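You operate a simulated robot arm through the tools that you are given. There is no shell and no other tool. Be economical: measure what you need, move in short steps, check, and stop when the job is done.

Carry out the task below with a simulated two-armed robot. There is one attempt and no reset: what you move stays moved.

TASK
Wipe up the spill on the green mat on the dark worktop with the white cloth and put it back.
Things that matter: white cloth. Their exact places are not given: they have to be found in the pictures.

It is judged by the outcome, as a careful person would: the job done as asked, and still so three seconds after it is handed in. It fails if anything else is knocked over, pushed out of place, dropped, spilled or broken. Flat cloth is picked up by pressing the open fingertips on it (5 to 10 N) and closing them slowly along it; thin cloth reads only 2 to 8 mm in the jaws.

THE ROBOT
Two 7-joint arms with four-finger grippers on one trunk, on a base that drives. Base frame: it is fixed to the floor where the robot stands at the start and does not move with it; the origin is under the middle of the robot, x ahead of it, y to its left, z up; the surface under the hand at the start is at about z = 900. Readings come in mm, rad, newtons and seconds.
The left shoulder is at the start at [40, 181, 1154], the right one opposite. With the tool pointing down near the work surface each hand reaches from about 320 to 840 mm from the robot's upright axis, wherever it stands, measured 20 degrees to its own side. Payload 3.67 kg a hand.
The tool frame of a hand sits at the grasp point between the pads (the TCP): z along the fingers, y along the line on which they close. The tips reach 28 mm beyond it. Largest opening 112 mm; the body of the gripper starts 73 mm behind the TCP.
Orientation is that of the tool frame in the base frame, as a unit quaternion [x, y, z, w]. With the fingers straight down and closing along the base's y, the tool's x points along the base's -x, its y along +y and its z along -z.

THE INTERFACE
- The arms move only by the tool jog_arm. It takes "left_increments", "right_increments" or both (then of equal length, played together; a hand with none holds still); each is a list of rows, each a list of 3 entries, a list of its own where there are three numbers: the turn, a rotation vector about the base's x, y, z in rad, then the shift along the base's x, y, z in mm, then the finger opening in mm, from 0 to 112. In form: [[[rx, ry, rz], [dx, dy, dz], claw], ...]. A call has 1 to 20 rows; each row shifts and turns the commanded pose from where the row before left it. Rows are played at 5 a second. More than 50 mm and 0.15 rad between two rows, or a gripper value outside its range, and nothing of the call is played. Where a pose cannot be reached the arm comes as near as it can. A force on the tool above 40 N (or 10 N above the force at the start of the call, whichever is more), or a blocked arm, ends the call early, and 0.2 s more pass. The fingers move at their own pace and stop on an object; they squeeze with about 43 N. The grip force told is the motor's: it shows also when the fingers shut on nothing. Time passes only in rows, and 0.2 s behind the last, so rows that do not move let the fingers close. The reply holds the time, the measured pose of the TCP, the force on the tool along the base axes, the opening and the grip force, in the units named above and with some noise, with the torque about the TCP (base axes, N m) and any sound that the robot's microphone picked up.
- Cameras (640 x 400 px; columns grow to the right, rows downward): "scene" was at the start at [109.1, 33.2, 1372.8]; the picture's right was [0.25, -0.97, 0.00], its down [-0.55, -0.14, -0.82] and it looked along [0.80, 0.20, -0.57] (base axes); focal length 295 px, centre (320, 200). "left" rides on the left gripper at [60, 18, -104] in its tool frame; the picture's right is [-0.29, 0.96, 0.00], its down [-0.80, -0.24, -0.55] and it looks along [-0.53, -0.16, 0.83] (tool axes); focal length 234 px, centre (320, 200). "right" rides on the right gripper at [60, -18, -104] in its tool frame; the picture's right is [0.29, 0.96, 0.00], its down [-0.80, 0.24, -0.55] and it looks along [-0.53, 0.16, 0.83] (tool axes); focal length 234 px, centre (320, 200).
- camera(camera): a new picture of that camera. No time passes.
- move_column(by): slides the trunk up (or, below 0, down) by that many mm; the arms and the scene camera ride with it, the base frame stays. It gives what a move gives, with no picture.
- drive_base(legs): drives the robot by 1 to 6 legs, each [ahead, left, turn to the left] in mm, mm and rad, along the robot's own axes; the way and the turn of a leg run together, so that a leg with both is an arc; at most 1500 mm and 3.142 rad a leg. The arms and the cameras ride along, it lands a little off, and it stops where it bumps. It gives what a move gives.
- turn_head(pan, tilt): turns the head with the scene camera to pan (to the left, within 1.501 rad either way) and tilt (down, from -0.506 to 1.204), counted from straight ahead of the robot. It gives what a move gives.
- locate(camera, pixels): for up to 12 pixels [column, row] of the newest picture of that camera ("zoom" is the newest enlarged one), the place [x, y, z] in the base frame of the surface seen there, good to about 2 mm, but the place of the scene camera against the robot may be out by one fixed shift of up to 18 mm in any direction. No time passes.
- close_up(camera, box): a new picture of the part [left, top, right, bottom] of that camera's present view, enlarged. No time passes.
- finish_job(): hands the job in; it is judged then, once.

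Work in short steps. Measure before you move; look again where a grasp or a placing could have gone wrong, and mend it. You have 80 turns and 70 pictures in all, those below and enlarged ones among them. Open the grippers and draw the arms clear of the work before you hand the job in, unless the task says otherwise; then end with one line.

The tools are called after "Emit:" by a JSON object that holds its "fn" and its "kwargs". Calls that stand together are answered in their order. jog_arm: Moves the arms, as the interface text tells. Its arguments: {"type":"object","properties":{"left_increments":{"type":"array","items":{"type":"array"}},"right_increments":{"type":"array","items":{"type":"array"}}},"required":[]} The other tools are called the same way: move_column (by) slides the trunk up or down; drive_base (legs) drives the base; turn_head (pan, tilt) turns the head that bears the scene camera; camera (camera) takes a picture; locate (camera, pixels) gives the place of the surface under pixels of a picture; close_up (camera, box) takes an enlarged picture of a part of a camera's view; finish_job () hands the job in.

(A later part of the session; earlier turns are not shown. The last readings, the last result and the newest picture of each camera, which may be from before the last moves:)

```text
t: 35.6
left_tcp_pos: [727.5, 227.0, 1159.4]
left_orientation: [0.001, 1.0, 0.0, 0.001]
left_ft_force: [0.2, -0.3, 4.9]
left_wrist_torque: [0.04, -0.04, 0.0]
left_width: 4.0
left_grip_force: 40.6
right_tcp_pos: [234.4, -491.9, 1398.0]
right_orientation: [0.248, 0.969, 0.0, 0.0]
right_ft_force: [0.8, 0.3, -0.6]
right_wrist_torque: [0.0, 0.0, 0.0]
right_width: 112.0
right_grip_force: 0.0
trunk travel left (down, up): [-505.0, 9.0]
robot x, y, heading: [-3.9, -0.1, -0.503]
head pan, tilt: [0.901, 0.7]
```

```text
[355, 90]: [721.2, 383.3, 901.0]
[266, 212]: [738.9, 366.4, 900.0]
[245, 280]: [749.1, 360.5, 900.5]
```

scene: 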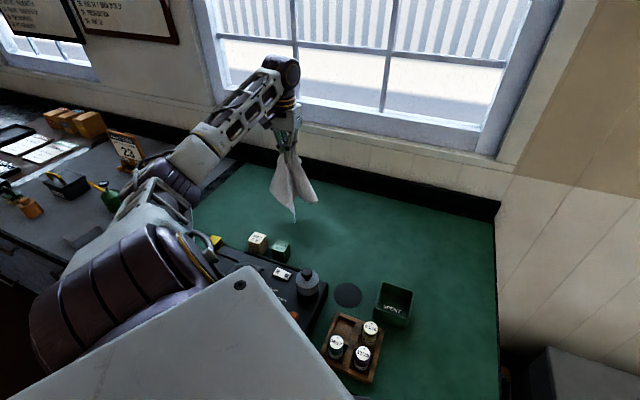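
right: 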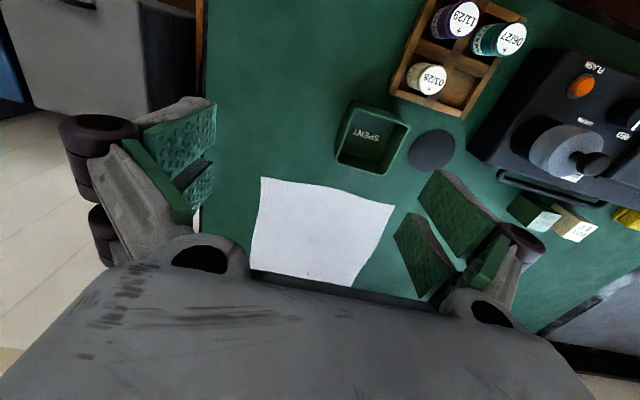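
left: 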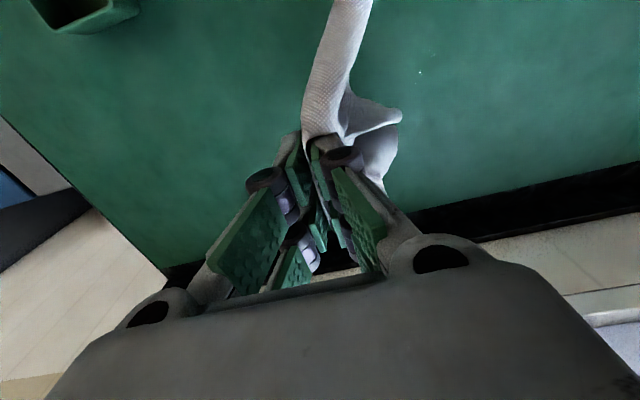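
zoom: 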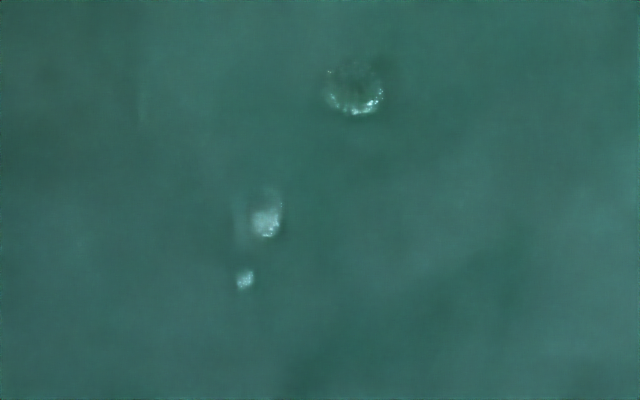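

Drops are at (721,383), (739,366), (749,360). I lower here, away from the bulbs, so the cloth will trail to the right when I drag back over them.

Emit:
{"fn": "jog_arm", "kwargs": {"left_increments": [[[0, 0, 0], [10, -20, 0], 0], [[0, 0, 0], [10, -20, 0], 0], [[0, 0, 0], [5, 0, 0], 0]]}}

Emit:
{"fn": "move_column", "kwargs": {"by": -185}}

Emit:
{"fn": "jog_arm", "kwargs": {"left_increments": [[[0, 0, 0], [0, 30, 0], 0], [[0, 0, 0], [0, 30, 0], 0], [[0, 0, 0], [0, 30, 0], 0], [[0, 0, 0], [0, 30, 0], 0], [[0, 0, 0], [0, 30, 0], 0], [[0, 0, 0], [0, 0, 0], 0]]}}

Emit:
{"fn": "camera", "kwargs": {"camera": "scene"}}

```text
t: 36.4
left_tcp_pos: [753.4, 187.1, 1157.9]
left_orientation: [0.0, 1.0, 0.0, 0.0]
left_ft_force: [-0.2, -0.3, 3.4]
left_wrist_torque: [0.0, 0.01, 0.0]
left_width: 3.7
left_grip_force: 40.7
right_tcp_pos: [234.3, -492.1, 1398.6]
right_orientation: [0.248, 0.969, 0.0, 0.001]
right_ft_force: [0.7, 0.6, 0.6]
right_wrist_torque: [-0.02, 0.0, 0.02]
right_width: 112.0
right_grip_force: 0.1
trunk travel left (down, up): [-505.0, 9.0]
robot x, y, heading: [-0.4, 1.8, -0.502]
head pan, tilt: [0.901, 0.7]
```

```text
t: 38.4
left_tcp_pos: [752.6, 186.2, 975.4]
left_orientation: [0.0, 1.0, 0.0, 0.002]
left_ft_force: [0.1, 0.5, -0.4]
left_wrist_torque: [0.04, -0.01, 0.04]
left_width: 3.6
left_grip_force: 37.8
right_tcp_pos: [231.0, -492.3, 1212.0]
right_orientation: [0.248, 0.969, 0.001, 0.0]
right_ft_force: [-0.2, -0.4, 1.2]
right_wrist_torque: [0.06, -0.01, 0.01]
right_width: 112.0
right_grip_force: 0.0
trunk travel left (down, up): [-320.0, 194.0]
robot x, y, heading: [2.0, -1.4, -0.501]
head pan, tilt: [0.901, 0.7]
```

```text
t: 39.8
left_tcp_pos: [752.8, 336.1, 974.1]
left_orientation: [0.001, 1.0, 0.0, 0.001]
left_ft_force: [0.3, 0.3, 1.5]
left_wrist_torque: [-0.02, -0.02, -0.02]
left_width: 2.6
left_grip_force: 38.4
right_tcp_pos: [233.4, -492.8, 1211.5]
right_orientation: [0.249, 0.969, 0.0, 0.001]
right_ft_force: [-0.1, 0.4, -0.1]
right_wrist_torque: [0.0, -0.03, -0.01]
right_width: 111.9
right_grip_force: 0.3
trunk travel left (down, up): [-320.0, 194.0]
robot x, y, heading: [-0.2, -3.8, -0.5]
head pan, tilt: [0.901, 0.7]
```

```text
38 pictures are left
```

scene: 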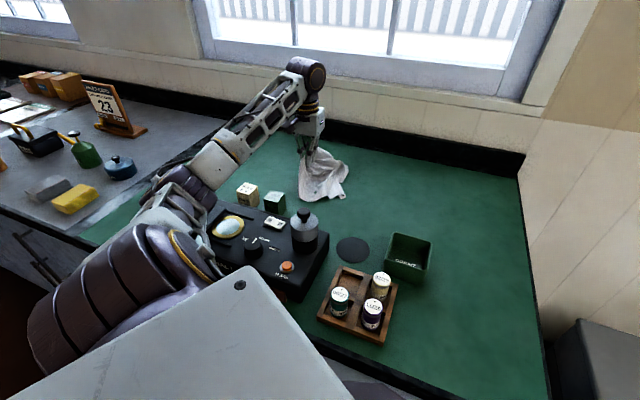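

Something pale with a yellow ring appears at (228,227) on the lamp box where the dark shutter used to be. I zoom in on it.

Emit:
{"fn": "close_up", "kwargs": {"camera": "scene", "box": [170, 160, 362, 280]}}

Emit:
{"fn": "locate", "kwargs": {"camera": "scene", "pixels": [[228, 227], [214, 225], [245, 225], [190, 200], [150, 200], [205, 155], [255, 245]]}}

```text
3.33 times, centred on (266, 220) of scene
```

zoom: 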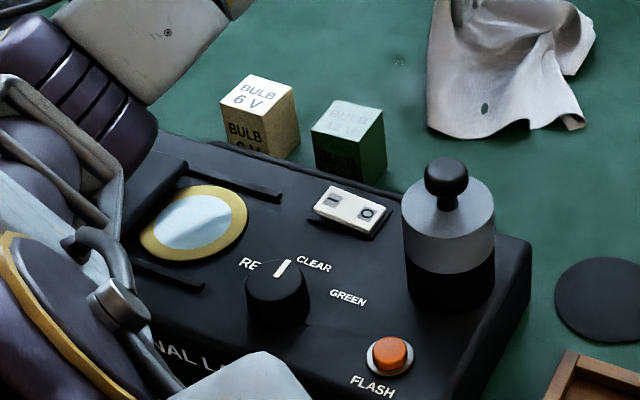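

```text
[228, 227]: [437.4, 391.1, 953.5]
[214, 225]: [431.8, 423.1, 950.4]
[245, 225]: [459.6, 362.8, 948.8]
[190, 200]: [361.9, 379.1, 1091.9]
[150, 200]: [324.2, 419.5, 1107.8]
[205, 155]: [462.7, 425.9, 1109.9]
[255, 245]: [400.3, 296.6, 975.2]
```

The lamp's sliding shutter has been pushed left, evidently by my low elbow. I raise the trunk straight up first to get the arm off it, then look at how it sits.

Emit:
{"fn": "move_column", "kwargs": {"by": 185}}

Emit:
{"fn": "drive_base", "kwargs": {"legs": [[0, 0, 0.25]]}}

Emit:
{"fn": "camera", "kwargs": {"camera": "scene"}}

```text
t: 41.9
left_tcp_pos: [752.9, 336.9, 1159.5]
left_orientation: [0.001, 1.0, 0.0, 0.001]
left_ft_force: [0.7, -0.1, -1.5]
left_wrist_torque: [-0.02, 0.02, -0.03]
left_width: 4.1
left_grip_force: 38.4
right_tcp_pos: [233.9, -491.8, 1398.9]
right_orientation: [0.247, 0.969, 0.0, 0.0]
right_ft_force: [0.6, -0.7, -0.2]
right_wrist_torque: [-0.02, -0.01, 0.03]
right_width: 111.9
right_grip_force: 0.0
trunk travel left (down, up): [-505.0, 9.0]
robot x, y, heading: [-0.8, 0.1, -0.504]
head pan, tilt: [0.901, 0.7]
```

```text
t: 43.2
left_tcp_pos: [647.5, 512.8, 1158.3]
left_orientation: [-0.124, 0.992, 0.0, 0.0]
left_ft_force: [0.1, 0.5, 0.5]
left_wrist_torque: [0.0, 0.02, 0.03]
left_width: 4.0
left_grip_force: 38.4
right_tcp_pos: [347.7, -418.1, 1397.0]
right_orientation: [0.125, 0.992, -0.001, 0.0]
right_ft_force: [-0.8, 0.3, -0.2]
right_wrist_torque: [0.02, 0.02, 0.01]
right_width: 112.0
right_grip_force: 0.0
trunk travel left (down, up): [-505.0, 9.0]
robot x, y, heading: [-2.0, 2.2, -0.252]
head pan, tilt: [0.901, 0.7]
```

```text
36 pictures are left
```

scene: 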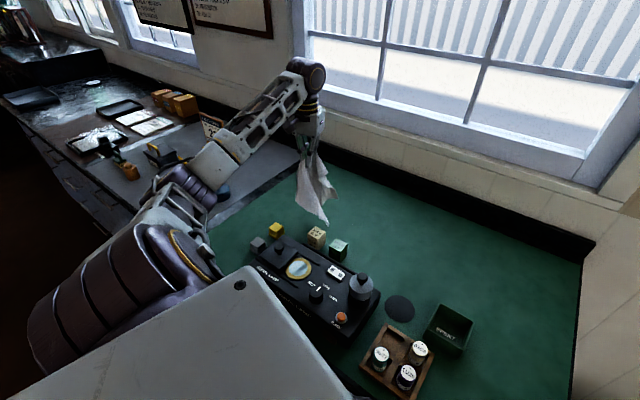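

Shutter is open but still in its slide. I turn the head to see it without the chest in the way.

Emit:
{"fn": "turn_head", "kwargs": {"pan": 0.75, "tilt": 0.85}}

Emit:
{"fn": "camera", "kwargs": {"camera": "scene"}}

Emit:
{"fn": "close_up", "kwargs": {"camera": "scene", "box": [200, 140, 440, 290]}}

```text
t: 43.9
left_tcp_pos: [647.1, 512.8, 1158.9]
left_orientation: [-0.124, 0.992, 0.0, 0.001]
left_ft_force: [0.4, 0.0, -1.1]
left_wrist_torque: [-0.01, -0.01, 0.04]
left_width: 4.5
left_grip_force: 43.6
right_tcp_pos: [347.8, -418.6, 1398.0]
right_orientation: [0.125, 0.992, 0.0, 0.0]
right_ft_force: [-0.1, 0.4, 0.6]
right_wrist_torque: [-0.02, 0.02, 0.0]
right_width: 111.9
right_grip_force: 0.1
trunk travel left (down, up): [-505.0, 9.0]
robot x, y, heading: [0.6, 0.6, -0.246]
head pan, tilt: [0.75, 0.85]
```

```text
35 pictures are left
```

scene: 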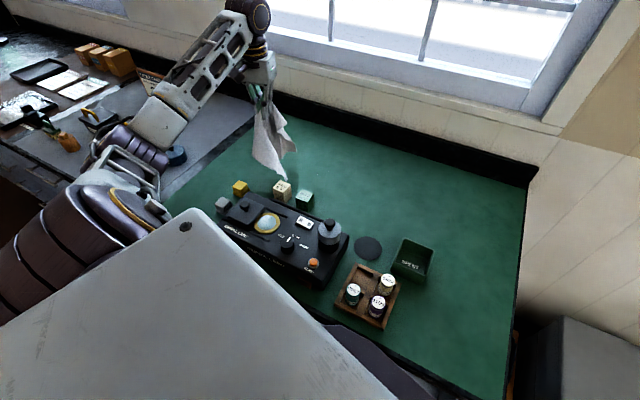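

```text
2.67 times, centred on (320, 215) of scene
```

zoom: 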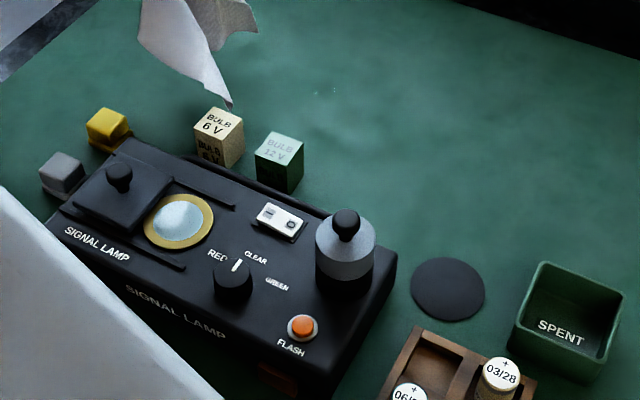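

The shutter slid about 60 mm left but sits properly in its rails; I'll slide it back after the wiping, using the initial left-camera view as reference. First I bring the cloth back to (750,310), high, with the yaw squared.

Emit:
{"fn": "jog_arm", "kwargs": {"left_increments": [[[0, 0, -0.12], [18, -35, 0], 0], [[0, 0, -0.13], [18, -35, 0], 0], [[0, 0, 0], [18, -35, 0], 0], [[0, 0, 0], [18, -35, 0], 0], [[0, 0, 0], [18, -35, 0], 0], [[0, 0, 0], [12, -30, 0], 0], [[0, 0, 0], [0, 0, 0], 0]]}}

Emit:
{"fn": "move_column", "kwargs": {"by": -90}}

Emit:
{"fn": "camera", "kwargs": {"camera": "scene"}}

```text
t: 45.5
left_tcp_pos: [749.9, 307.1, 1157.7]
left_orientation: [0.002, 1.0, -0.001, 0.001]
left_ft_force: [-0.3, -0.4, -6.4]
left_wrist_torque: [0.0, 0.06, -0.01]
left_width: 3.8
left_grip_force: 36.4
right_tcp_pos: [347.1, -417.5, 1398.3]
right_orientation: [0.126, 0.992, 0.0, 0.001]
right_ft_force: [0.5, 0.7, -1.1]
right_wrist_torque: [0.0, 0.0, 0.02]
right_width: 112.1
right_grip_force: 0.0
trunk travel left (down, up): [-505.0, 9.0]
robot x, y, heading: [0.5, 3.8, -0.252]
head pan, tilt: [0.75, 0.85]
```

```text
t: 46.7
left_tcp_pos: [748.7, 308.1, 1068.1]
left_orientation: [0.001, 1.0, 0.001, 0.002]
left_ft_force: [0.9, 0.7, 1.8]
left_wrist_torque: [-0.06, -0.04, 0.01]
left_width: 3.9
left_grip_force: 38.5
right_tcp_pos: [348.6, -418.2, 1307.0]
right_orientation: [0.125, 0.992, 0.0, -0.001]
right_ft_force: [-0.2, -0.1, 0.1]
right_wrist_torque: [-0.01, -0.02, -0.01]
right_width: 112.2
right_grip_force: 0.1
trunk travel left (down, up): [-415.0, 99.0]
robot x, y, heading: [2.3, -0.5, -0.254]
head pan, tilt: [0.75, 0.85]
```

```text
33 pictures are left
```

scene: 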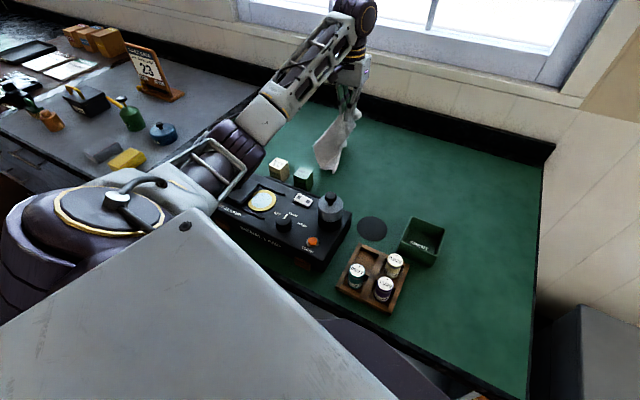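

Column is now at +140. I check the elbow's height before lowering the hand by the arm alone.

Emit:
{"fn": "locate", "kwargs": {"camera": "scene", "pixels": [[225, 140], [245, 165], [232, 187], [215, 165], [262, 120], [262, 150]]}}

Emit:
{"fn": "jog_arm", "kwargs": {"left_increments": [[[0, 0, 0], [0, 0, -20], 0], [[0, 0, 0], [0, 0, -20], 0], [[0, 0, 0], [0, 0, -20], 0], [[0, 0, 0], [0, 0, -20], 0], [[0, 0, 0], [0, 10, -10], 0], [[0, 0, 0], [0, 0, 0], 0]]}}

Emit:
{"fn": "camera", "kwargs": {"camera": "scene"}}

```text
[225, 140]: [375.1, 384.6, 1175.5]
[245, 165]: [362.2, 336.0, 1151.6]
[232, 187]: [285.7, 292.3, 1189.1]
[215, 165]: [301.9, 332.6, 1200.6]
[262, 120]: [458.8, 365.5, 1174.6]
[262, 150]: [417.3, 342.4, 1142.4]
```

```text
t: 48.1
left_tcp_pos: [748.6, 317.2, 978.8]
left_orientation: [0.001, 1.0, 0.001, 0.0]
left_ft_force: [1.2, -0.7, -4.4]
left_wrist_torque: [0.05, 0.04, 0.0]
left_width: 3.5
left_grip_force: 36.2
right_tcp_pos: [347.6, -419.9, 1307.2]
right_orientation: [0.126, 0.992, 0.0, 0.0]
right_ft_force: [0.0, 1.3, 0.5]
right_wrist_torque: [-0.03, -0.03, -0.01]
right_width: 112.0
right_grip_force: 0.0
trunk travel left (down, up): [-415.0, 99.0]
robot x, y, heading: [0.5, -0.7, -0.249]
head pan, tilt: [0.75, 0.85]
```

```text
32 pictures are left
```

scene: 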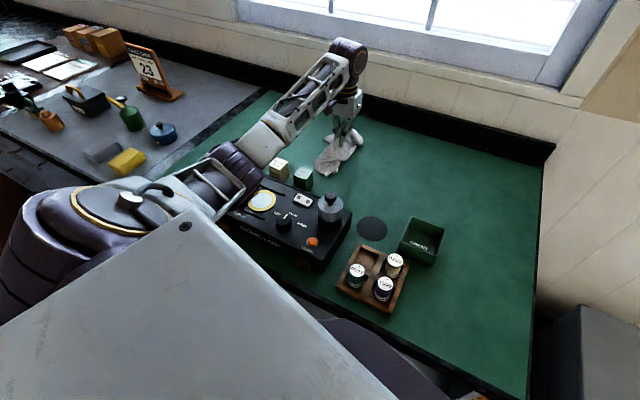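

Still within reach. I recheck the elbow height and the cloth's nearest point to the bulbs.

Emit:
{"fn": "locate", "kwargs": {"camera": "scene", "pixels": [[235, 160], [250, 180], [262, 140], [240, 195], [322, 174], [333, 176], [303, 170], [280, 160]]}}

Emit:
{"fn": "close_up", "kwargs": {"camera": "scene", "box": [230, 110, 390, 210]}}

```text
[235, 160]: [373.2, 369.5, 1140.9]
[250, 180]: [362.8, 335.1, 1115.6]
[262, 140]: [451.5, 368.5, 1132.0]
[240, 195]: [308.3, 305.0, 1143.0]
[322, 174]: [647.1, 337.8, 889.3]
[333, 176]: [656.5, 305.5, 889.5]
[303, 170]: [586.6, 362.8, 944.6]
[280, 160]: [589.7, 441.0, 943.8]
```

```text
4.00 times, centred on (310, 160) of scene
```

zoom: 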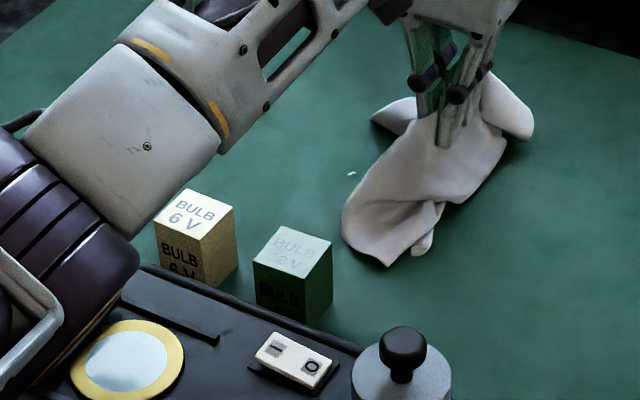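

Elbow is at ~1140, and I want more margin over the lamp, so I raise the trunk 60 and lower the hand by 60 with the arm instead.

Emit:
{"fn": "move_column", "kwargs": {"by": 60}}

Emit:
{"fn": "jog_arm", "kwargs": {"left_increments": [[[0, 0, 0], [2, 0, -20], 0], [[0, 0, 0], [2, 0, -20], 0], [[0, 0, 0], [2, 0, -20], 0], [[0, 0, 0], [2, 10, -10], 0], [[0, 0, 0], [0, 20, -10], 0], [[0, 0, 0], [0, 20, -10], 0], [[0, 0, 0], [0, 0, -10], 0], [[0, 0, 0], [0, 0, 0], 0]]}}

Emit:
{"fn": "camera", "kwargs": {"camera": "scene"}}

```text
t: 49.1
left_tcp_pos: [749.0, 316.7, 1038.7]
left_orientation: [0.001, 1.0, 0.0, 0.001]
left_ft_force: [0.1, -0.4, -2.3]
left_wrist_torque: [0.01, 0.01, -0.01]
left_width: 4.1
left_grip_force: 46.3
right_tcp_pos: [347.3, -418.8, 1368.5]
right_orientation: [0.125, 0.992, -0.001, 0.0]
right_ft_force: [0.4, 0.3, 0.2]
right_wrist_torque: [0.01, -0.02, -0.02]
right_width: 111.8
right_grip_force: 0.0
trunk travel left (down, up): [-475.0, 39.0]
robot x, y, heading: [3.4, -4.0, -0.25]
head pan, tilt: [0.75, 0.85]
```

```text
t: 50.9
left_tcp_pos: [757.0, 368.0, 938.5]
left_orientation: [0.001, 1.0, 0.0, 0.001]
left_ft_force: [0.5, -0.3, 0.2]
left_wrist_torque: [-0.05, 0.02, 0.03]
left_width: 3.5
left_grip_force: 45.8
right_tcp_pos: [348.4, -417.9, 1368.6]
right_orientation: [0.124, 0.992, 0.001, 0.0]
right_ft_force: [-0.5, 0.3, 0.1]
right_wrist_torque: [0.06, 0.03, 0.02]
right_width: 112.2
right_grip_force: 0.0
trunk travel left (down, up): [-475.0, 39.0]
robot x, y, heading: [0.5, 0.7, -0.248]
head pan, tilt: [0.75, 0.85]
```

```text
30 pictures are left
```

scene: 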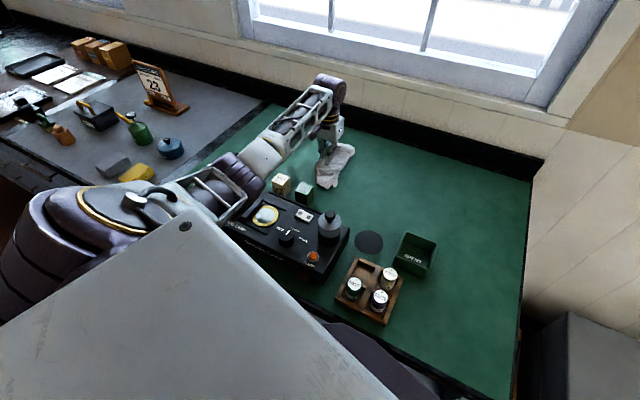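

Arm is clear of the lamp and the force is near zero. I press down gently and wipe with several close strokes over x 712–762, y 345–400.

Emit:
{"fn": "jog_arm", "kwargs": {"left_increments": [[[0, 0, 0], [0, 0, -5], 0], [[0, 0, 0], [0, 0, -4], 0], [[0, 0, 0], [0, 0, -2], 0], [[0, 0, 0], [0, 0, 0], 0]]}}

```text
t: 51.9
left_tcp_pos: [756.8, 367.1, 929.8]
left_orientation: [0.001, 1.0, -0.001, 0.001]
left_ft_force: [-0.6, -0.1, 7.0]
left_wrist_torque: [-0.1, -0.05, 0.01]
left_width: 3.2
left_grip_force: 39.3
right_tcp_pos: [347.8, -419.2, 1369.0]
right_orientation: [0.126, 0.992, 0.001, 0.0]
right_ft_force: [-0.4, -0.2, 0.6]
right_wrist_torque: [-0.01, -0.01, -0.01]
right_width: 112.0
right_grip_force: 0.1
trunk travel left (down, up): [-475.0, 39.0]
robot x, y, heading: [1.7, 1.8, -0.254]
head pan, tilt: [0.75, 0.85]
```

Contact is 7 N. Now the wiping strokes, still well back from the bulbs.

Emit:
{"fn": "jog_arm", "kwargs": {"left_increments": [[[0, 0, 0], [0, -20, 0], 0], [[0, 0, 0], [0, 20, 0], 0], [[0, 0, 0], [0, 20, 0], 0], [[0, 0, 0], [-9, 15, 0], 0], [[0, 0, 0], [0, -20, 0], 0], [[0, 0, 0], [0, -20, 0], 0], [[0, 0, 0], [0, -15, 0], 0], [[0, 0, 0], [-9, 0, 0], 0], [[0, 0, 0], [0, 20, 0], 0], [[0, 0, 0], [0, 20, 0], 0], [[0, 0, 0], [0, 15, 0], 0], [[0, 0, 0], [-9, 0, 0], 0], [[0, 0, 0], [0, -20, 0], 0], [[0, 0, 0], [0, -20, 0], 0], [[0, 0, 0], [-9, 0, 0], 0], [[0, 0, 0], [0, 20, 0], 0], [[0, 0, 0], [0, 20, 0], 0], [[0, 0, 0], [15, -20, 0], 0], [[0, 0, 0], [15, -10, 0], 0], [[0, 0, 0], [0, -10, 0], 0]]}}

Emit:
{"fn": "move_column", "kwargs": {"by": 39}}

Emit:
{"fn": "jog_arm", "kwargs": {"left_increments": [[[0, 0, 0], [0, 0, 30], 0], [[0, 0, 0], [0, -15, 40], 0], [[0, 0, 0], [0, -25, 40], 0], [[0, 0, 0], [0, -25, 40], 0], [[0, 0, 0], [0, -35, 25], 0], [[0, 0, 0], [0, -35, 10], 0], [[0, 0, 0], [0, -20, 0], 0]]}}

Emit:
{"fn": "camera", "kwargs": {"camera": "scene"}}

Emit:
{"fn": "camera", "kwargs": {"camera": "left"}}

```text
t: 56.1
left_tcp_pos: [750.6, 362.7, 928.4]
left_orientation: [0.001, 1.0, 0.0, 0.001]
left_ft_force: [-1.1, 0.9, 4.2]
left_wrist_torque: [-0.01, -0.01, -0.01]
left_width: 1.4
left_grip_force: 39.1
right_tcp_pos: [346.8, -417.5, 1368.2]
right_orientation: [0.125, 0.992, -0.001, 0.0]
right_ft_force: [-1.0, 0.1, 0.4]
right_wrist_torque: [-0.02, -0.01, 0.01]
right_width: 112.1
right_grip_force: 0.0
trunk travel left (down, up): [-475.0, 39.0]
robot x, y, heading: [3.1, 0.2, -0.248]
head pan, tilt: [0.75, 0.85]
```

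```text
t: 57.0
left_tcp_pos: [751.5, 362.5, 964.7]
left_orientation: [0.001, 1.0, -0.001, 0.001]
left_ft_force: [-1.0, 0.9, 1.8]
left_wrist_torque: [0.04, -0.09, 0.04]
left_width: 0.7
left_grip_force: 35.5
right_tcp_pos: [349.3, -419.3, 1406.4]
right_orientation: [0.125, 0.992, 0.0, 0.0]
right_ft_force: [-0.9, 0.1, 0.8]
right_wrist_torque: [-0.02, -0.01, 0.01]
right_width: 111.9
right_grip_force: 0.0
trunk travel left (down, up): [-514.0, 0.0]
robot x, y, heading: [3.8, 2.5, -0.249]
head pan, tilt: [0.75, 0.85]
```

```text
t: 58.6
left_tcp_pos: [751.0, 205.6, 1150.6]
left_orientation: [0.001, 1.0, -0.001, 0.001]
left_ft_force: [0.0, -0.4, 1.9]
left_wrist_torque: [0.01, 0.01, -0.01]
left_width: 0.7
left_grip_force: 36.1
right_tcp_pos: [348.4, -419.3, 1405.9]
right_orientation: [0.125, 0.992, 0.0, -0.001]
right_ft_force: [0.2, -0.4, -0.3]
right_wrist_torque: [0.02, 0.0, 0.0]
right_width: 112.0
right_grip_force: 0.0
trunk travel left (down, up): [-514.0, 0.0]
robot x, y, heading: [1.2, 0.0, -0.249]
head pan, tilt: [0.75, 0.85]
```

```text
29 pictures are left
```

scene: 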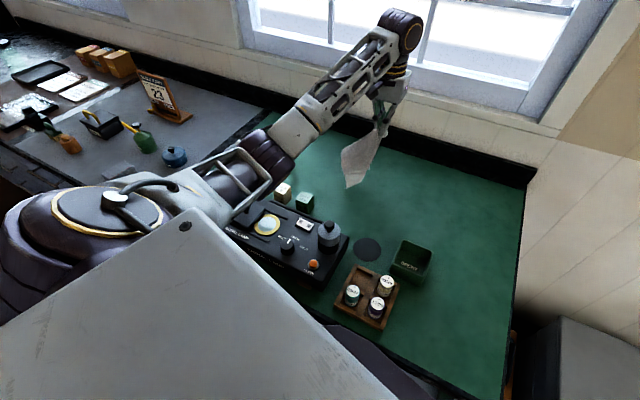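

```text
28 pictures are left
```

left: 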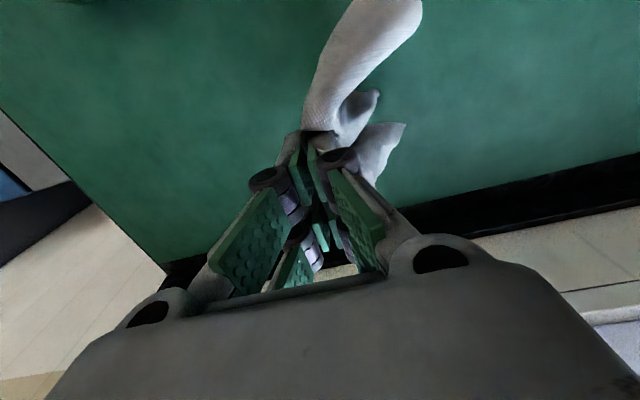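

The cloth is up. I check the spot in both enlarged views.

Emit:
{"fn": "close_up", "kwargs": {"camera": "left", "box": [390, 20, 518, 100]}}

Emit:
{"fn": "close_up", "kwargs": {"camera": "scene", "box": [270, 110, 398, 190]}}

```text
5.00 times, centred on (454, 60) of left
```

zoom: 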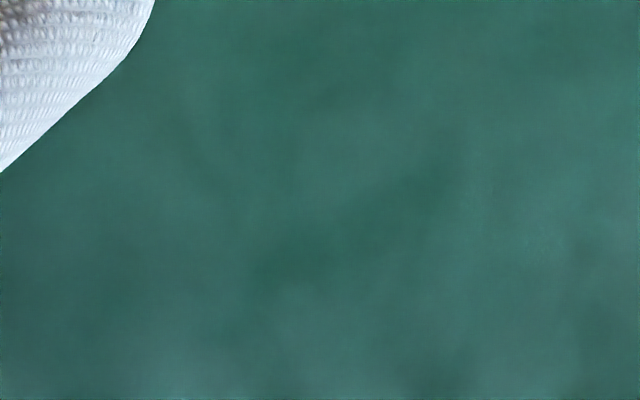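

```text
5.00 times, centred on (334, 150) of scene
```

zoom: 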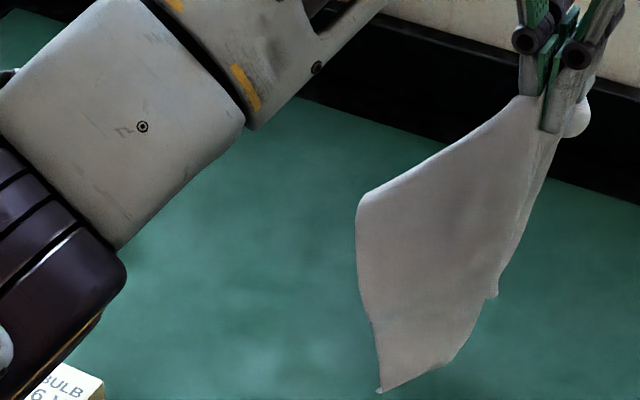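

Both views show the mat clean. Now I return the cloth: turn the base right 0.35 rad with the cloth held high.

Emit:
{"fn": "drive_base", "kwargs": {"legs": [[0, 0, -0.35]]}}

Emit:
{"fn": "jog_arm", "kwargs": {"left_increments": [[[0, 0, 0.12], [0, -10, 0], 0], [[0, 0, 0.12], [0, -10, 0], 0], [[0, 0, 0.11], [0, -10, 0], 0], [[0, 0, 0], [0, 0, 0], 0]]}}

Emit:
{"fn": "turn_head", "kwargs": {"pan": 0.6, "tilt": 0.8}}

Emit:
{"fn": "camera", "kwargs": {"camera": "scene"}}

```text
t: 60.1
left_tcp_pos: [776.0, -63.3, 1151.8]
left_orientation: [0.174, 0.985, 0.0, 0.001]
left_ft_force: [0.8, 0.5, 1.1]
left_wrist_torque: [0.01, -0.03, 0.02]
left_width: 4.0
left_grip_force: 38.5
right_tcp_pos: [183.6, -512.0, 1404.9]
right_orientation: [0.297, 0.955, -0.001, 0.0]
right_ft_force: [0.5, -0.3, -0.3]
right_wrist_torque: [-0.01, -0.03, 0.03]
right_width: 112.1
right_grip_force: 0.1
trunk travel left (down, up): [-514.0, 0.0]
robot x, y, heading: [0.9, -0.1, -0.605]
head pan, tilt: [0.75, 0.85]
```

```text
t: 61.1
left_tcp_pos: [776.6, -93.1, 1151.2]
left_orientation: [0.0, 1.0, -0.001, 0.0]
left_ft_force: [0.2, 1.1, -1.0]
left_wrist_torque: [-0.01, 0.01, 0.0]
left_width: 4.0
left_grip_force: 38.6
right_tcp_pos: [181.8, -512.2, 1406.5]
right_orientation: [0.297, 0.955, -0.001, 0.0]
right_ft_force: [-0.2, 0.2, -0.3]
right_wrist_torque: [0.0, 0.01, 0.02]
right_width: 111.9
right_grip_force: 0.0
trunk travel left (down, up): [-514.0, 0.0]
robot x, y, heading: [-0.2, 1.3, -0.605]
head pan, tilt: [0.75, 0.85]
```

```text
t: 61.8
left_tcp_pos: [776.5, -93.0, 1150.9]
left_orientation: [0.001, 1.0, 0.0, 0.002]
left_ft_force: [0.1, -0.3, -1.9]
left_wrist_torque: [0.03, -0.02, 0.03]
left_width: 4.5
left_grip_force: 46.8
right_tcp_pos: [183.4, -513.0, 1406.1]
right_orientation: [0.297, 0.955, 0.001, 0.0]
right_ft_force: [0.4, 0.1, -0.6]
right_wrist_torque: [-0.02, 0.01, 0.02]
right_width: 111.8
right_grip_force: 0.0
trunk travel left (down, up): [-514.0, 0.0]
robot x, y, heading: [1.1, 1.1, -0.605]
head pan, tilt: [0.6, 0.799]
```

```text
25 pictures are left
```

scene: 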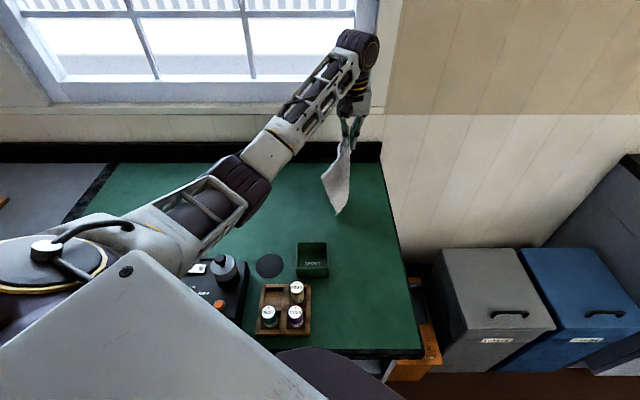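

The cloth hangs over (776,−93), bottom near the mat. I lower it while moving left so it lays out to the right, then drag it straight.

Emit:
{"fn": "jog_arm", "kwargs": {"left_increments": [[[0, 0, 0], [0, 0, -25], 0], [[0, 0, 0], [0, 5, -25], 0], [[0, 0, 0], [0, 10, -25], 0], [[0, 0, 0], [0, 10, -25], 0], [[0, 0, 0], [0, 10, -25], 0], [[0, 0, 0], [0, 15, -25], 0], [[0, 0, 0], [0, 15, -25], 0], [[0, 0, 0], [0, 15, -25], 0], [[0, 0, 0], [0, 0, 0], 0]]}}

Emit:
{"fn": "camera", "kwargs": {"camera": "scene"}}

```text
t: 63.8
left_tcp_pos: [776.1, -12.1, 951.5]
left_orientation: [0.0, 1.0, 0.0, 0.001]
left_ft_force: [0.5, -0.2, 1.3]
left_wrist_torque: [0.01, -0.02, -0.01]
left_width: 3.3
left_grip_force: 38.2
right_tcp_pos: [183.4, -512.6, 1406.2]
right_orientation: [0.296, 0.955, 0.0, 0.0]
right_ft_force: [0.1, -0.6, -0.5]
right_wrist_torque: [0.0, 0.0, 0.01]
right_width: 112.0
right_grip_force: 0.1
trunk travel left (down, up): [-514.0, 0.0]
robot x, y, heading: [0.8, 4.5, -0.607]
head pan, tilt: [0.6, 0.799]
```

```text
24 pictures are left
```

scene: 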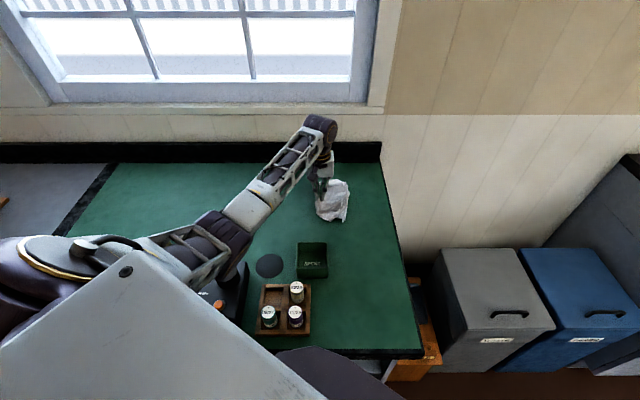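

Cloth is crumpled under the hand, extending to the right. I check the elbow height and then drag the cloth left to y≈80.

Emit:
{"fn": "locate", "kwargs": {"camera": "scene", "pixels": [[225, 240], [205, 265], [245, 262], [226, 275], [342, 220], [350, 185]]}}

Emit:
{"fn": "jog_arm", "kwargs": {"left_increments": [[[0, 0, 0], [0, 15, 0], 0], [[0, 0, 0], [0, 15, 0], 0], [[0, 0, 0], [0, 15, 0], 0], [[0, 0, 0], [0, 15, 0], 0], [[0, 0, 0], [0, 15, 0], 0], [[0, 0, 0], [0, 15, 0], 0], [[0, 0, 0], [0, 0, 0], 0]]}}

Emit:
{"fn": "close_up", "kwargs": {"camera": "scene", "box": [180, 140, 404, 280]}}

```text
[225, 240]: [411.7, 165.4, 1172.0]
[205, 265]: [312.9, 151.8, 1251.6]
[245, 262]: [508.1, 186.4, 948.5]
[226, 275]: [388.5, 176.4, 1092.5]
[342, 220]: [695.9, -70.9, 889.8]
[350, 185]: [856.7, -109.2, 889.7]
```

```text
t: 65.4
left_tcp_pos: [776.2, 76.3, 951.7]
left_orientation: [0.001, 1.0, 0.0, 0.001]
left_ft_force: [0.3, -5.6, -0.8]
left_wrist_torque: [-0.41, 0.08, -0.03]
left_width: 4.5
left_grip_force: 42.1
right_tcp_pos: [182.0, -511.7, 1405.0]
right_orientation: [0.296, 0.955, 0.0, 0.0]
right_ft_force: [-0.4, -0.1, -0.4]
right_wrist_torque: [0.02, 0.0, 0.02]
right_width: 112.0
right_grip_force: 0.0
trunk travel left (down, up): [-514.0, 0.0]
robot x, y, heading: [-2.3, -0.1, -0.604]
head pan, tilt: [0.6, 0.799]
```

```text
2.86 times, centred on (292, 210) of scene
```

zoom: 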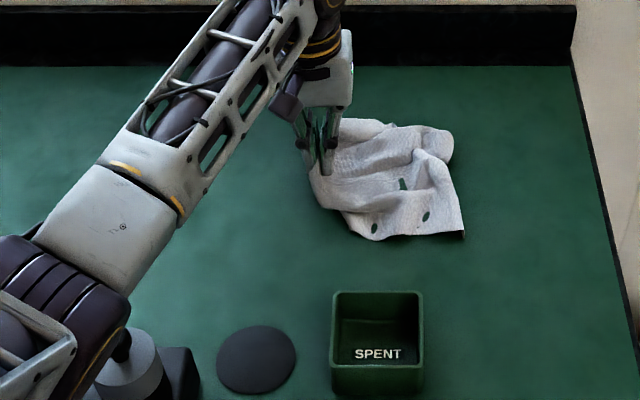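

The cloth is bunched up, so I'll set it down here, spread the fold by opening with the tips on it, and then pull its corners out.

Emit:
{"fn": "jog_arm", "kwargs": {"left_increments": [[[0, 0, 0], [0, 5, -10], 0], [[0, 0, 0], [0, 0, -8], 0], [[0, 0, 0], [0, 0, -3], 0], [[0, 0, 0], [0, 0, 0], 10], [[0, 0, 0], [0, 0, 0], 20], [[0, 0, 0], [0, 0, 0], 30], [[0, 0, 0], [0, 0, 0], 40], [[0, 0, 0], [0, 0, 0], 50], [[0, 0, 0], [0, 0, 0], 60], [[0, 0, 0], [0, 0, 15], 62], [[0, 0, 0], [0, 0, 30], 70], [[0, 0, 0], [-30, 30, 40], 90], [[0, 0, 0], [-30, 30, 30], 90], [[0, 0, 0], [-30, 30, 20], 90], [[0, 0, 0], [0, 30, 0], 90]]}}

Emit:
{"fn": "close_up", "kwargs": {"camera": "scene", "box": [240, 140, 432, 260]}}

Emit:
{"fn": "camera", "kwargs": {"camera": "left"}}

```text
refused: row 12 steps farther than a row can; nothing moved
```

```text
3.33 times, centred on (336, 200) of scene
```

zoom: 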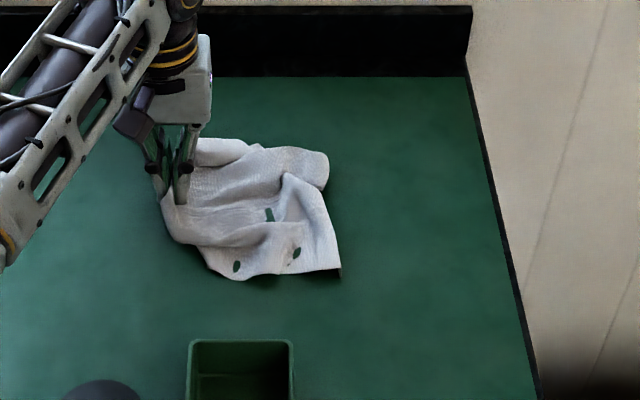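

```text
21 pictures are left
```

left: 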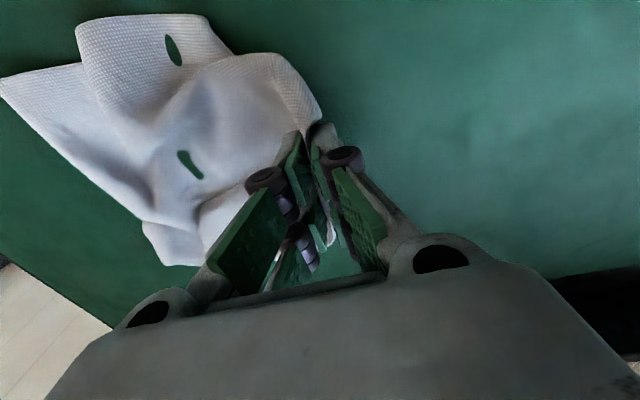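

Row 12 was too long; I resend with smaller retreat steps.

Emit:
{"fn": "jog_arm", "kwargs": {"left_increments": [[[0, 0, 0], [0, 5, -10], 0], [[0, 0, 0], [0, 0, -8], 0], [[0, 0, 0], [0, 0, -3], 0], [[0, 0, 0], [0, 0, 0], 10], [[0, 0, 0], [0, 0, 0], 20], [[0, 0, 0], [0, 0, 0], 30], [[0, 0, 0], [0, 0, 0], 40], [[0, 0, 0], [0, 0, 0], 50], [[0, 0, 0], [0, 0, 0], 60], [[0, 0, 0], [0, 0, 15], 62], [[0, 0, 0], [0, 0, 30], 70], [[0, 0, 0], [-10, 10, 40], 90], [[0, 0, 0], [-25, 25, 30], 90], [[0, 0, 0], [-25, 25, 20], 90], [[0, 0, 0], [0, 30, 0], 90], [[0, 0, 0], [0, 30, 0], 90]]}}

Emit:
{"fn": "close_up", "kwargs": {"camera": "scene", "box": [240, 140, 432, 260]}}

```text
t: 68.8
left_tcp_pos: [717.1, 200.5, 1067.8]
left_orientation: [0.0, 1.0, -0.001, 0.001]
left_ft_force: [-0.4, 0.2, 0.2]
left_wrist_torque: [0.02, 0.0, 0.01]
left_width: 90.1
left_grip_force: 0.1
right_tcp_pos: [182.9, -512.2, 1406.6]
right_orientation: [0.297, 0.955, 0.0, 0.0]
right_ft_force: [-0.8, 0.3, 0.4]
right_wrist_torque: [0.0, -0.01, 0.03]
right_width: 111.9
right_grip_force: 0.0
trunk travel left (down, up): [-514.0, 0.0]
robot x, y, heading: [1.5, 5.4, -0.6]
head pan, tilt: [0.6, 0.799]
```

```text
3.33 times, centred on (336, 200) of scene
```

zoom: 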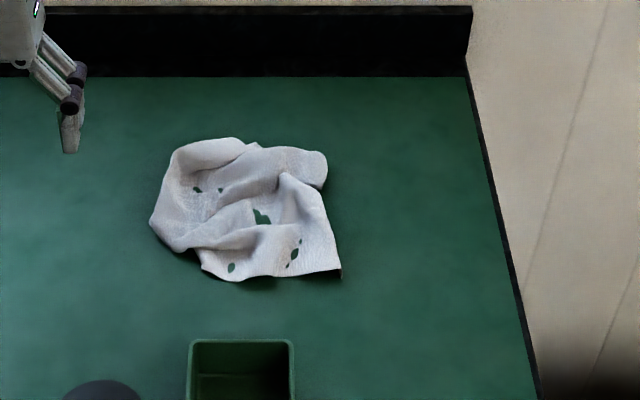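

Released cleanly. I map the outline of the crumpled cloth.

Emit:
{"fn": "locate", "kwargs": {"camera": "zoom", "pixels": [[336, 268], [325, 160], [300, 205], [240, 142], [175, 155], [154, 220], [210, 272], [320, 262], [270, 265], [230, 170]]}}

```text
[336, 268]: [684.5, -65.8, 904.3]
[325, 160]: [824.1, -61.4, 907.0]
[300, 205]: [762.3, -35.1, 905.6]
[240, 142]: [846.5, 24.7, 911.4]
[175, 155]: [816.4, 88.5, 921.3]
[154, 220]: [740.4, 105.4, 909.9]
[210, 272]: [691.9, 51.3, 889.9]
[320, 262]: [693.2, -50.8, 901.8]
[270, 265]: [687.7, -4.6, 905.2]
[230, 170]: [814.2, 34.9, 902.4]
```

Front-right corner is near (676,−66). I move above it to pinch and pull it out toward its old place (650,−130).

Emit:
{"fn": "jog_arm", "kwargs": {"left_increments": [[[0, 0, 0], [-4, -40, 0], 60], [[0, 0, 0], [-4, -40, 0], 40], [[0, 0, 0], [-5, -40, 0], 40], [[0, 0, 0], [-5, -40, 0], 40], [[0, 0, 0], [-6, -40, 0], 40], [[0, 0, 0], [-6, -45, 0], 40], [[0, 0, 0], [0, 0, -40], 40], [[0, 0, 0], [0, 0, -40], 40], [[0, 0, 0], [0, 0, -35], 40], [[0, 0, 0], [0, 0, -15], 40], [[0, 0, 0], [0, 0, -8], 40], [[0, 0, 0], [0, 0, -2], 40]]}}

Emit:
{"fn": "camera", "kwargs": {"camera": "left"}}

```text
t: 71.4
left_tcp_pos: [687.3, -43.7, 928.0]
left_orientation: [-0.001, 1.0, -0.001, 0.003]
left_ft_force: [1.0, 0.0, 17.4]
left_wrist_torque: [0.34, 0.02, -0.02]
left_width: 39.9
left_grip_force: 0.1
right_tcp_pos: [180.5, -512.6, 1407.1]
right_orientation: [0.297, 0.955, 0.0, 0.001]
right_ft_force: [0.4, 0.3, -0.5]
right_wrist_torque: [0.02, 0.03, -0.02]
right_width: 112.1
right_grip_force: 0.0
trunk travel left (down, up): [-514.0, 0.0]
robot x, y, heading: [-0.0, -0.3, -0.604]
head pan, tilt: [0.6, 0.799]
```

```text
19 pictures are left
```

left: 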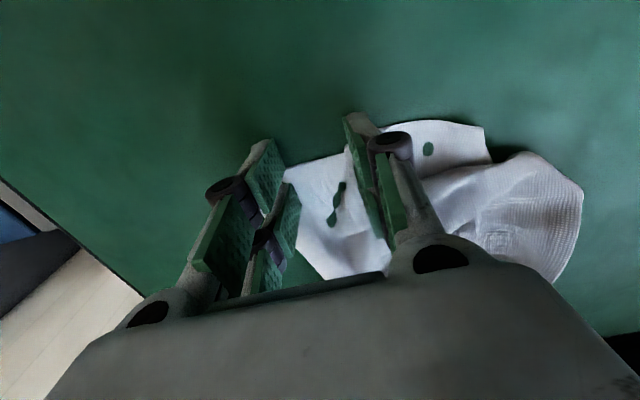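

Tips straddle the corner. I ease 1 mm, close slowly, and pull out toward (650,−130) low over the mat.

Emit:
{"fn": "jog_arm", "kwargs": {"left_increments": [[[0, 0, 0], [0, 0, 0.7], 34], [[0, 0, 0], [0, 0, 0], 28], [[0, 0, 0], [0, 0, 0], 22], [[0, 0, 0], [0, 0, 0], 16], [[0, 0, 0], [0, 0, 0], 10], [[0, 0, 0], [0, 0, 0], 5], [[0, 0, 0], [0, 0, 0], 0], [[0, 0, 0], [0, 0, 0], 0], [[0, 0, 0], [0, 0, 8], 0], [[0, 0, 0], [-5, -10, 0], 0], [[0, 0, 0], [-5, -10, 0], 0], [[0, 0, 0], [-5, -10, 0], 0], [[0, 0, 0], [-5, -10, 0], 0], [[0, 0, 0], [-5, -10, 0], 0], [[0, 0, 0], [-5, -10, 0], 0], [[0, 0, 0], [-5, -10, 0], 0], [[0, 0, 0], [0, 0, 0], 0]]}}

Emit:
{"fn": "close_up", "kwargs": {"camera": "scene", "box": [240, 140, 432, 260]}}

```text
t: 75.0
left_tcp_pos: [650.3, -113.2, 934.3]
left_orientation: [0.001, 1.0, 0.0, 0.0]
left_ft_force: [-0.2, 1.8, 4.4]
left_wrist_torque: [0.11, -0.01, -0.05]
left_width: 0.8
left_grip_force: 38.3
right_tcp_pos: [182.6, -512.4, 1405.9]
right_orientation: [0.297, 0.955, 0.001, 0.0]
right_ft_force: [0.8, -0.6, 0.1]
right_wrist_torque: [-0.02, -0.01, 0.03]
right_width: 112.0
right_grip_force: 0.0
trunk travel left (down, up): [-514.0, 0.0]
robot x, y, heading: [1.7, -0.8, -0.6]
head pan, tilt: [0.6, 0.799]
```

```text
3.33 times, centred on (336, 200) of scene
```

zoom: 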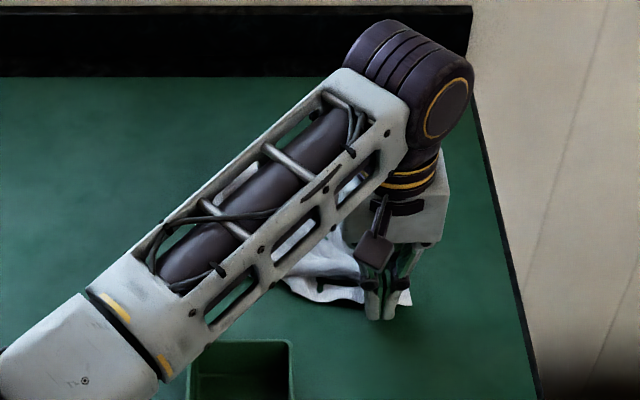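

The corner moved. I release it there, lift, and look at the cloth from above.

Emit:
{"fn": "jog_arm", "kwargs": {"left_increments": [[[0, 0, 0], [0, 0, -5], 0], [[0, 0, 0], [0, 0, 0], 10], [[0, 0, 0], [0, 0, 0], 20], [[0, 0, 0], [0, 0, 5], 30], [[0, 0, 0], [0, 0, 30], 40], [[0, 0, 0], [0, 0, 45], 60], [[0, 0, 0], [0, 40, 25], 60], [[0, 0, 0], [-10, 45, 15], 60], [[0, 0, 0], [-10, 45, 0], 60], [[0, 0, 0], [-10, 45, 0], 60], [[0, 0, 0], [0, 45, 0], 60], [[0, 0, 0], [0, 45, 0], 60]]}}

Emit:
{"fn": "close_up", "kwargs": {"camera": "scene", "box": [240, 140, 432, 260]}}

```text
t: 77.6
left_tcp_pos: [620.2, 151.2, 1049.2]
left_orientation: [0.0, 1.0, 0.0, 0.002]
left_ft_force: [-0.3, 0.7, -0.5]
left_wrist_torque: [0.03, 0.01, -0.02]
left_width: 60.0
left_grip_force: 0.1
right_tcp_pos: [181.3, -511.3, 1406.3]
right_orientation: [0.297, 0.955, 0.0, 0.0]
right_ft_force: [0.4, 0.1, 1.4]
right_wrist_torque: [0.0, -0.03, 0.0]
right_width: 112.0
right_grip_force: 0.1
trunk travel left (down, up): [-514.0, 0.0]
robot x, y, heading: [-0.0, 1.4, -0.601]
head pan, tilt: [0.6, 0.799]
```

```text
3.33 times, centred on (336, 200) of scene
```

zoom: 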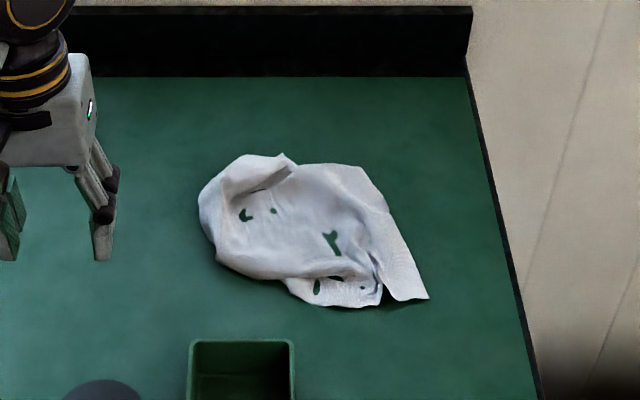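

Much flatter now. I measure the outline to pick the next pull.

Emit:
{"fn": "locate", "kwargs": {"camera": "zoom", "pixels": [[425, 297], [360, 170], [285, 158], [240, 158], [202, 200], [220, 258], [292, 287], [375, 302], [250, 185], [385, 212]]}}

Emit:
{"fn": "close_up", "kwargs": {"camera": "scene", "box": [288, 170, 384, 240]}}

```text
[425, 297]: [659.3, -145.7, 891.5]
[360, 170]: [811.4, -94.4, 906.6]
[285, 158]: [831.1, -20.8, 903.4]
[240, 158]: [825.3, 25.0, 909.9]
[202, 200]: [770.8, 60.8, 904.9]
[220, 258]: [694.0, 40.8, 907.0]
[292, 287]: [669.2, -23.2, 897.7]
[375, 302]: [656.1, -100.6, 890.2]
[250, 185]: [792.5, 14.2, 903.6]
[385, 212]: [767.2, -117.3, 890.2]
```

```text
5.71 times, centred on (336, 205) of scene
```

zoom: 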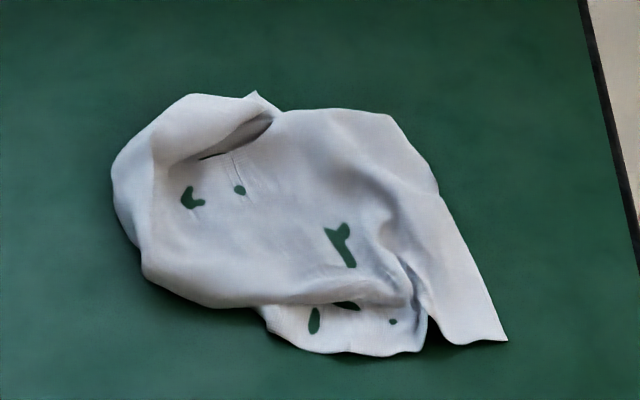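

The left-back corner is folded over at scene ≈(831,−21), true ≈(822,−21). I pinch it there and pull it out to the back-left.

Emit:
{"fn": "jog_arm", "kwargs": {"left_increments": [[[0, 0, 0], [30, -30, 0], 50], [[0, 0, 0], [30, -30, 0], 40], [[0, 0, 0], [30, -30, 0], 40], [[0, 0, 0], [30, -30, 0], 40], [[0, 0, 0], [35, -30, 0], 40], [[0, 0, 0], [38, -17, 0], 40], [[0, 0, 0], [0, 0, -40], 40], [[0, 0, 0], [0, 0, -40], 40], [[0, 0, 0], [0, 0, -25], 40], [[0, 0, 0], [0, 0, -8], 40], [[0, 0, 0], [0, 0, -5], 40]]}}

Emit:
{"fn": "camera", "kwargs": {"camera": "left"}}

```text
t: 80.0
left_tcp_pos: [815.1, -15.5, 932.0]
left_orientation: [0.0, 1.0, 0.001, 0.001]
left_ft_force: [-0.3, 0.4, 0.2]
left_wrist_torque: [-0.03, -0.01, 0.04]
left_width: 39.9
left_grip_force: 0.1
right_tcp_pos: [182.9, -512.1, 1406.0]
right_orientation: [0.297, 0.955, 0.0, 0.0]
right_ft_force: [0.0, -0.2, 0.4]
right_wrist_torque: [0.01, 0.04, 0.02]
right_width: 112.1
right_grip_force: 0.0
trunk travel left (down, up): [-514.0, 0.0]
robot x, y, heading: [1.3, 0.7, -0.603]
head pan, tilt: [0.6, 0.799]
```

```text
15 pictures are left
```

left: 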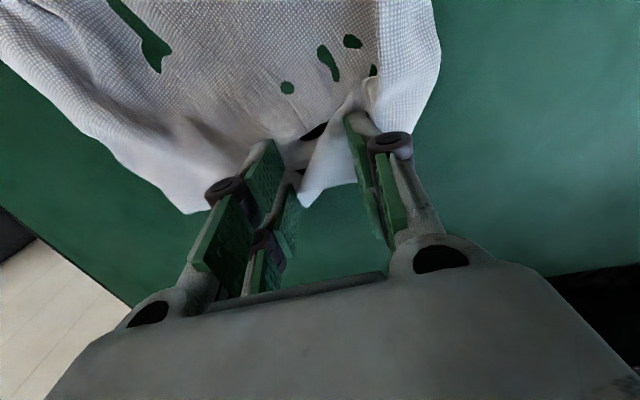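

The corner stands between the fingers at (310,205). I close without pressing hard so only the flap is taken, then pull.

Emit:
{"fn": "jog_arm", "kwargs": {"left_increments": [[[0, 0, 0], [0, 6, 0], 40], [[0, 0, 0], [0, 0, 0], 30], [[0, 0, 0], [0, 0, 0], 22], [[0, 0, 0], [0, 0, 0], 14], [[0, 0, 0], [0, 0, 0], 7], [[0, 0, 0], [0, 0, 0], 0], [[0, 0, 0], [0, 0, 0], 0], [[0, 0, 0], [0, 5, 20], 0], [[0, 0, 0], [3, 20, 0], 0], [[0, 0, 0], [3, 20, 0], 0], [[0, 0, 0], [3, 20, 0], 0], [[0, 0, 0], [3, 20, -5], 0], [[0, 0, 0], [3, 20, -5], 0], [[0, 0, 0], [3, 20, -5], 0], [[0, 0, 0], [0, 0, 0], 0]]}}

Emit:
{"fn": "close_up", "kwargs": {"camera": "scene", "box": [240, 140, 432, 260]}}

```text
t: 83.2
left_tcp_pos: [832.2, 114.7, 935.4]
left_orientation: [0.0, 1.0, 0.0, 0.001]
left_ft_force: [-0.3, -0.5, -0.6]
left_wrist_torque: [-0.02, 0.05, -0.01]
left_width: 2.9
left_grip_force: 39.9
right_tcp_pos: [183.5, -513.8, 1405.5]
right_orientation: [0.296, 0.955, -0.001, 0.0]
right_ft_force: [0.0, -0.5, -0.4]
right_wrist_torque: [0.01, 0.0, 0.01]
right_width: 112.0
right_grip_force: 0.1
trunk travel left (down, up): [-514.0, 0.0]
robot x, y, heading: [2.5, -0.6, -0.601]
head pan, tilt: [0.6, 0.799]
```

```text
3.33 times, centred on (336, 200) of scene
```

zoom: 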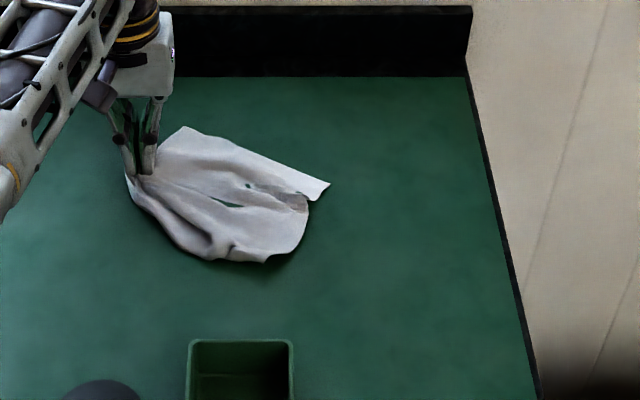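

The flap came and brought the cloth along. I release it and look at the result.

Emit:
{"fn": "jog_arm", "kwargs": {"left_increments": [[[0, 0, 0], [0, 0, -6], 0], [[0, 0, 0], [0, 0, 0], 12], [[0, 0, 0], [0, 0, 0], 24], [[0, 0, 0], [0, 0, 5], 34], [[0, 0, 0], [0, 0, 30], 40], [[0, 0, 0], [0, 5, 45], 50], [[0, 0, 0], [-20, 40, 10], 50], [[0, 0, 0], [-20, 40, 0], 50], [[0, 0, 0], [-20, 40, 0], 50]]}}

Emit:
{"fn": "close_up", "kwargs": {"camera": "scene", "box": [256, 160, 368, 230]}}

Emit:
{"fn": "locate", "kwargs": {"camera": "zoom", "pixels": [[320, 200]]}}

```text
t: 85.2
left_tcp_pos: [770.4, 239.6, 1020.2]
left_orientation: [0.001, 1.0, 0.0, 0.002]
left_ft_force: [-0.6, -0.1, 0.1]
left_wrist_torque: [-0.02, 0.01, 0.0]
left_width: 50.2
left_grip_force: 0.0
right_tcp_pos: [181.4, -511.0, 1405.1]
right_orientation: [0.297, 0.955, 0.0, 0.0]
right_ft_force: [-0.7, -0.6, -0.1]
right_wrist_torque: [-0.02, 0.0, 0.01]
right_width: 111.9
right_grip_force: 0.0
trunk travel left (down, up): [-514.0, 0.0]
robot x, y, heading: [0.6, 1.9, -0.601]
head pan, tilt: [0.6, 0.799]
```

```text
5.71 times, centred on (312, 195) of scene
```

zoom: 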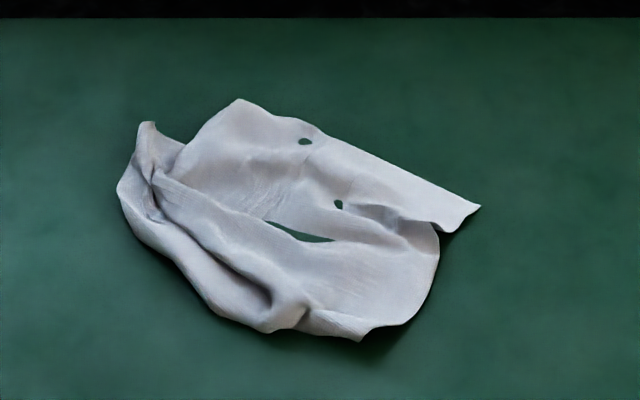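

```text
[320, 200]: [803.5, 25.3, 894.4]
```

Corner tips show at (150,128), (478,207) and (362,338). I measure them.

Emit:
{"fn": "locate", "kwargs": {"camera": "zoom", "pixels": [[362, 336], [475, 208], [150, 130], [240, 103], [122, 190], [260, 325], [430, 280], [400, 318], [350, 320], [440, 228]]}}

```text
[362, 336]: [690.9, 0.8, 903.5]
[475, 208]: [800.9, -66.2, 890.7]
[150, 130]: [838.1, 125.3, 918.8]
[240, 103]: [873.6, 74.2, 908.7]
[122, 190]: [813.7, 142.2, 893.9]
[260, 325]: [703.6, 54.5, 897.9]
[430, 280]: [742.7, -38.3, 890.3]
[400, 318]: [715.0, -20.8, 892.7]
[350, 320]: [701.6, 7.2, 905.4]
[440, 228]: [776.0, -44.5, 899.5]
```

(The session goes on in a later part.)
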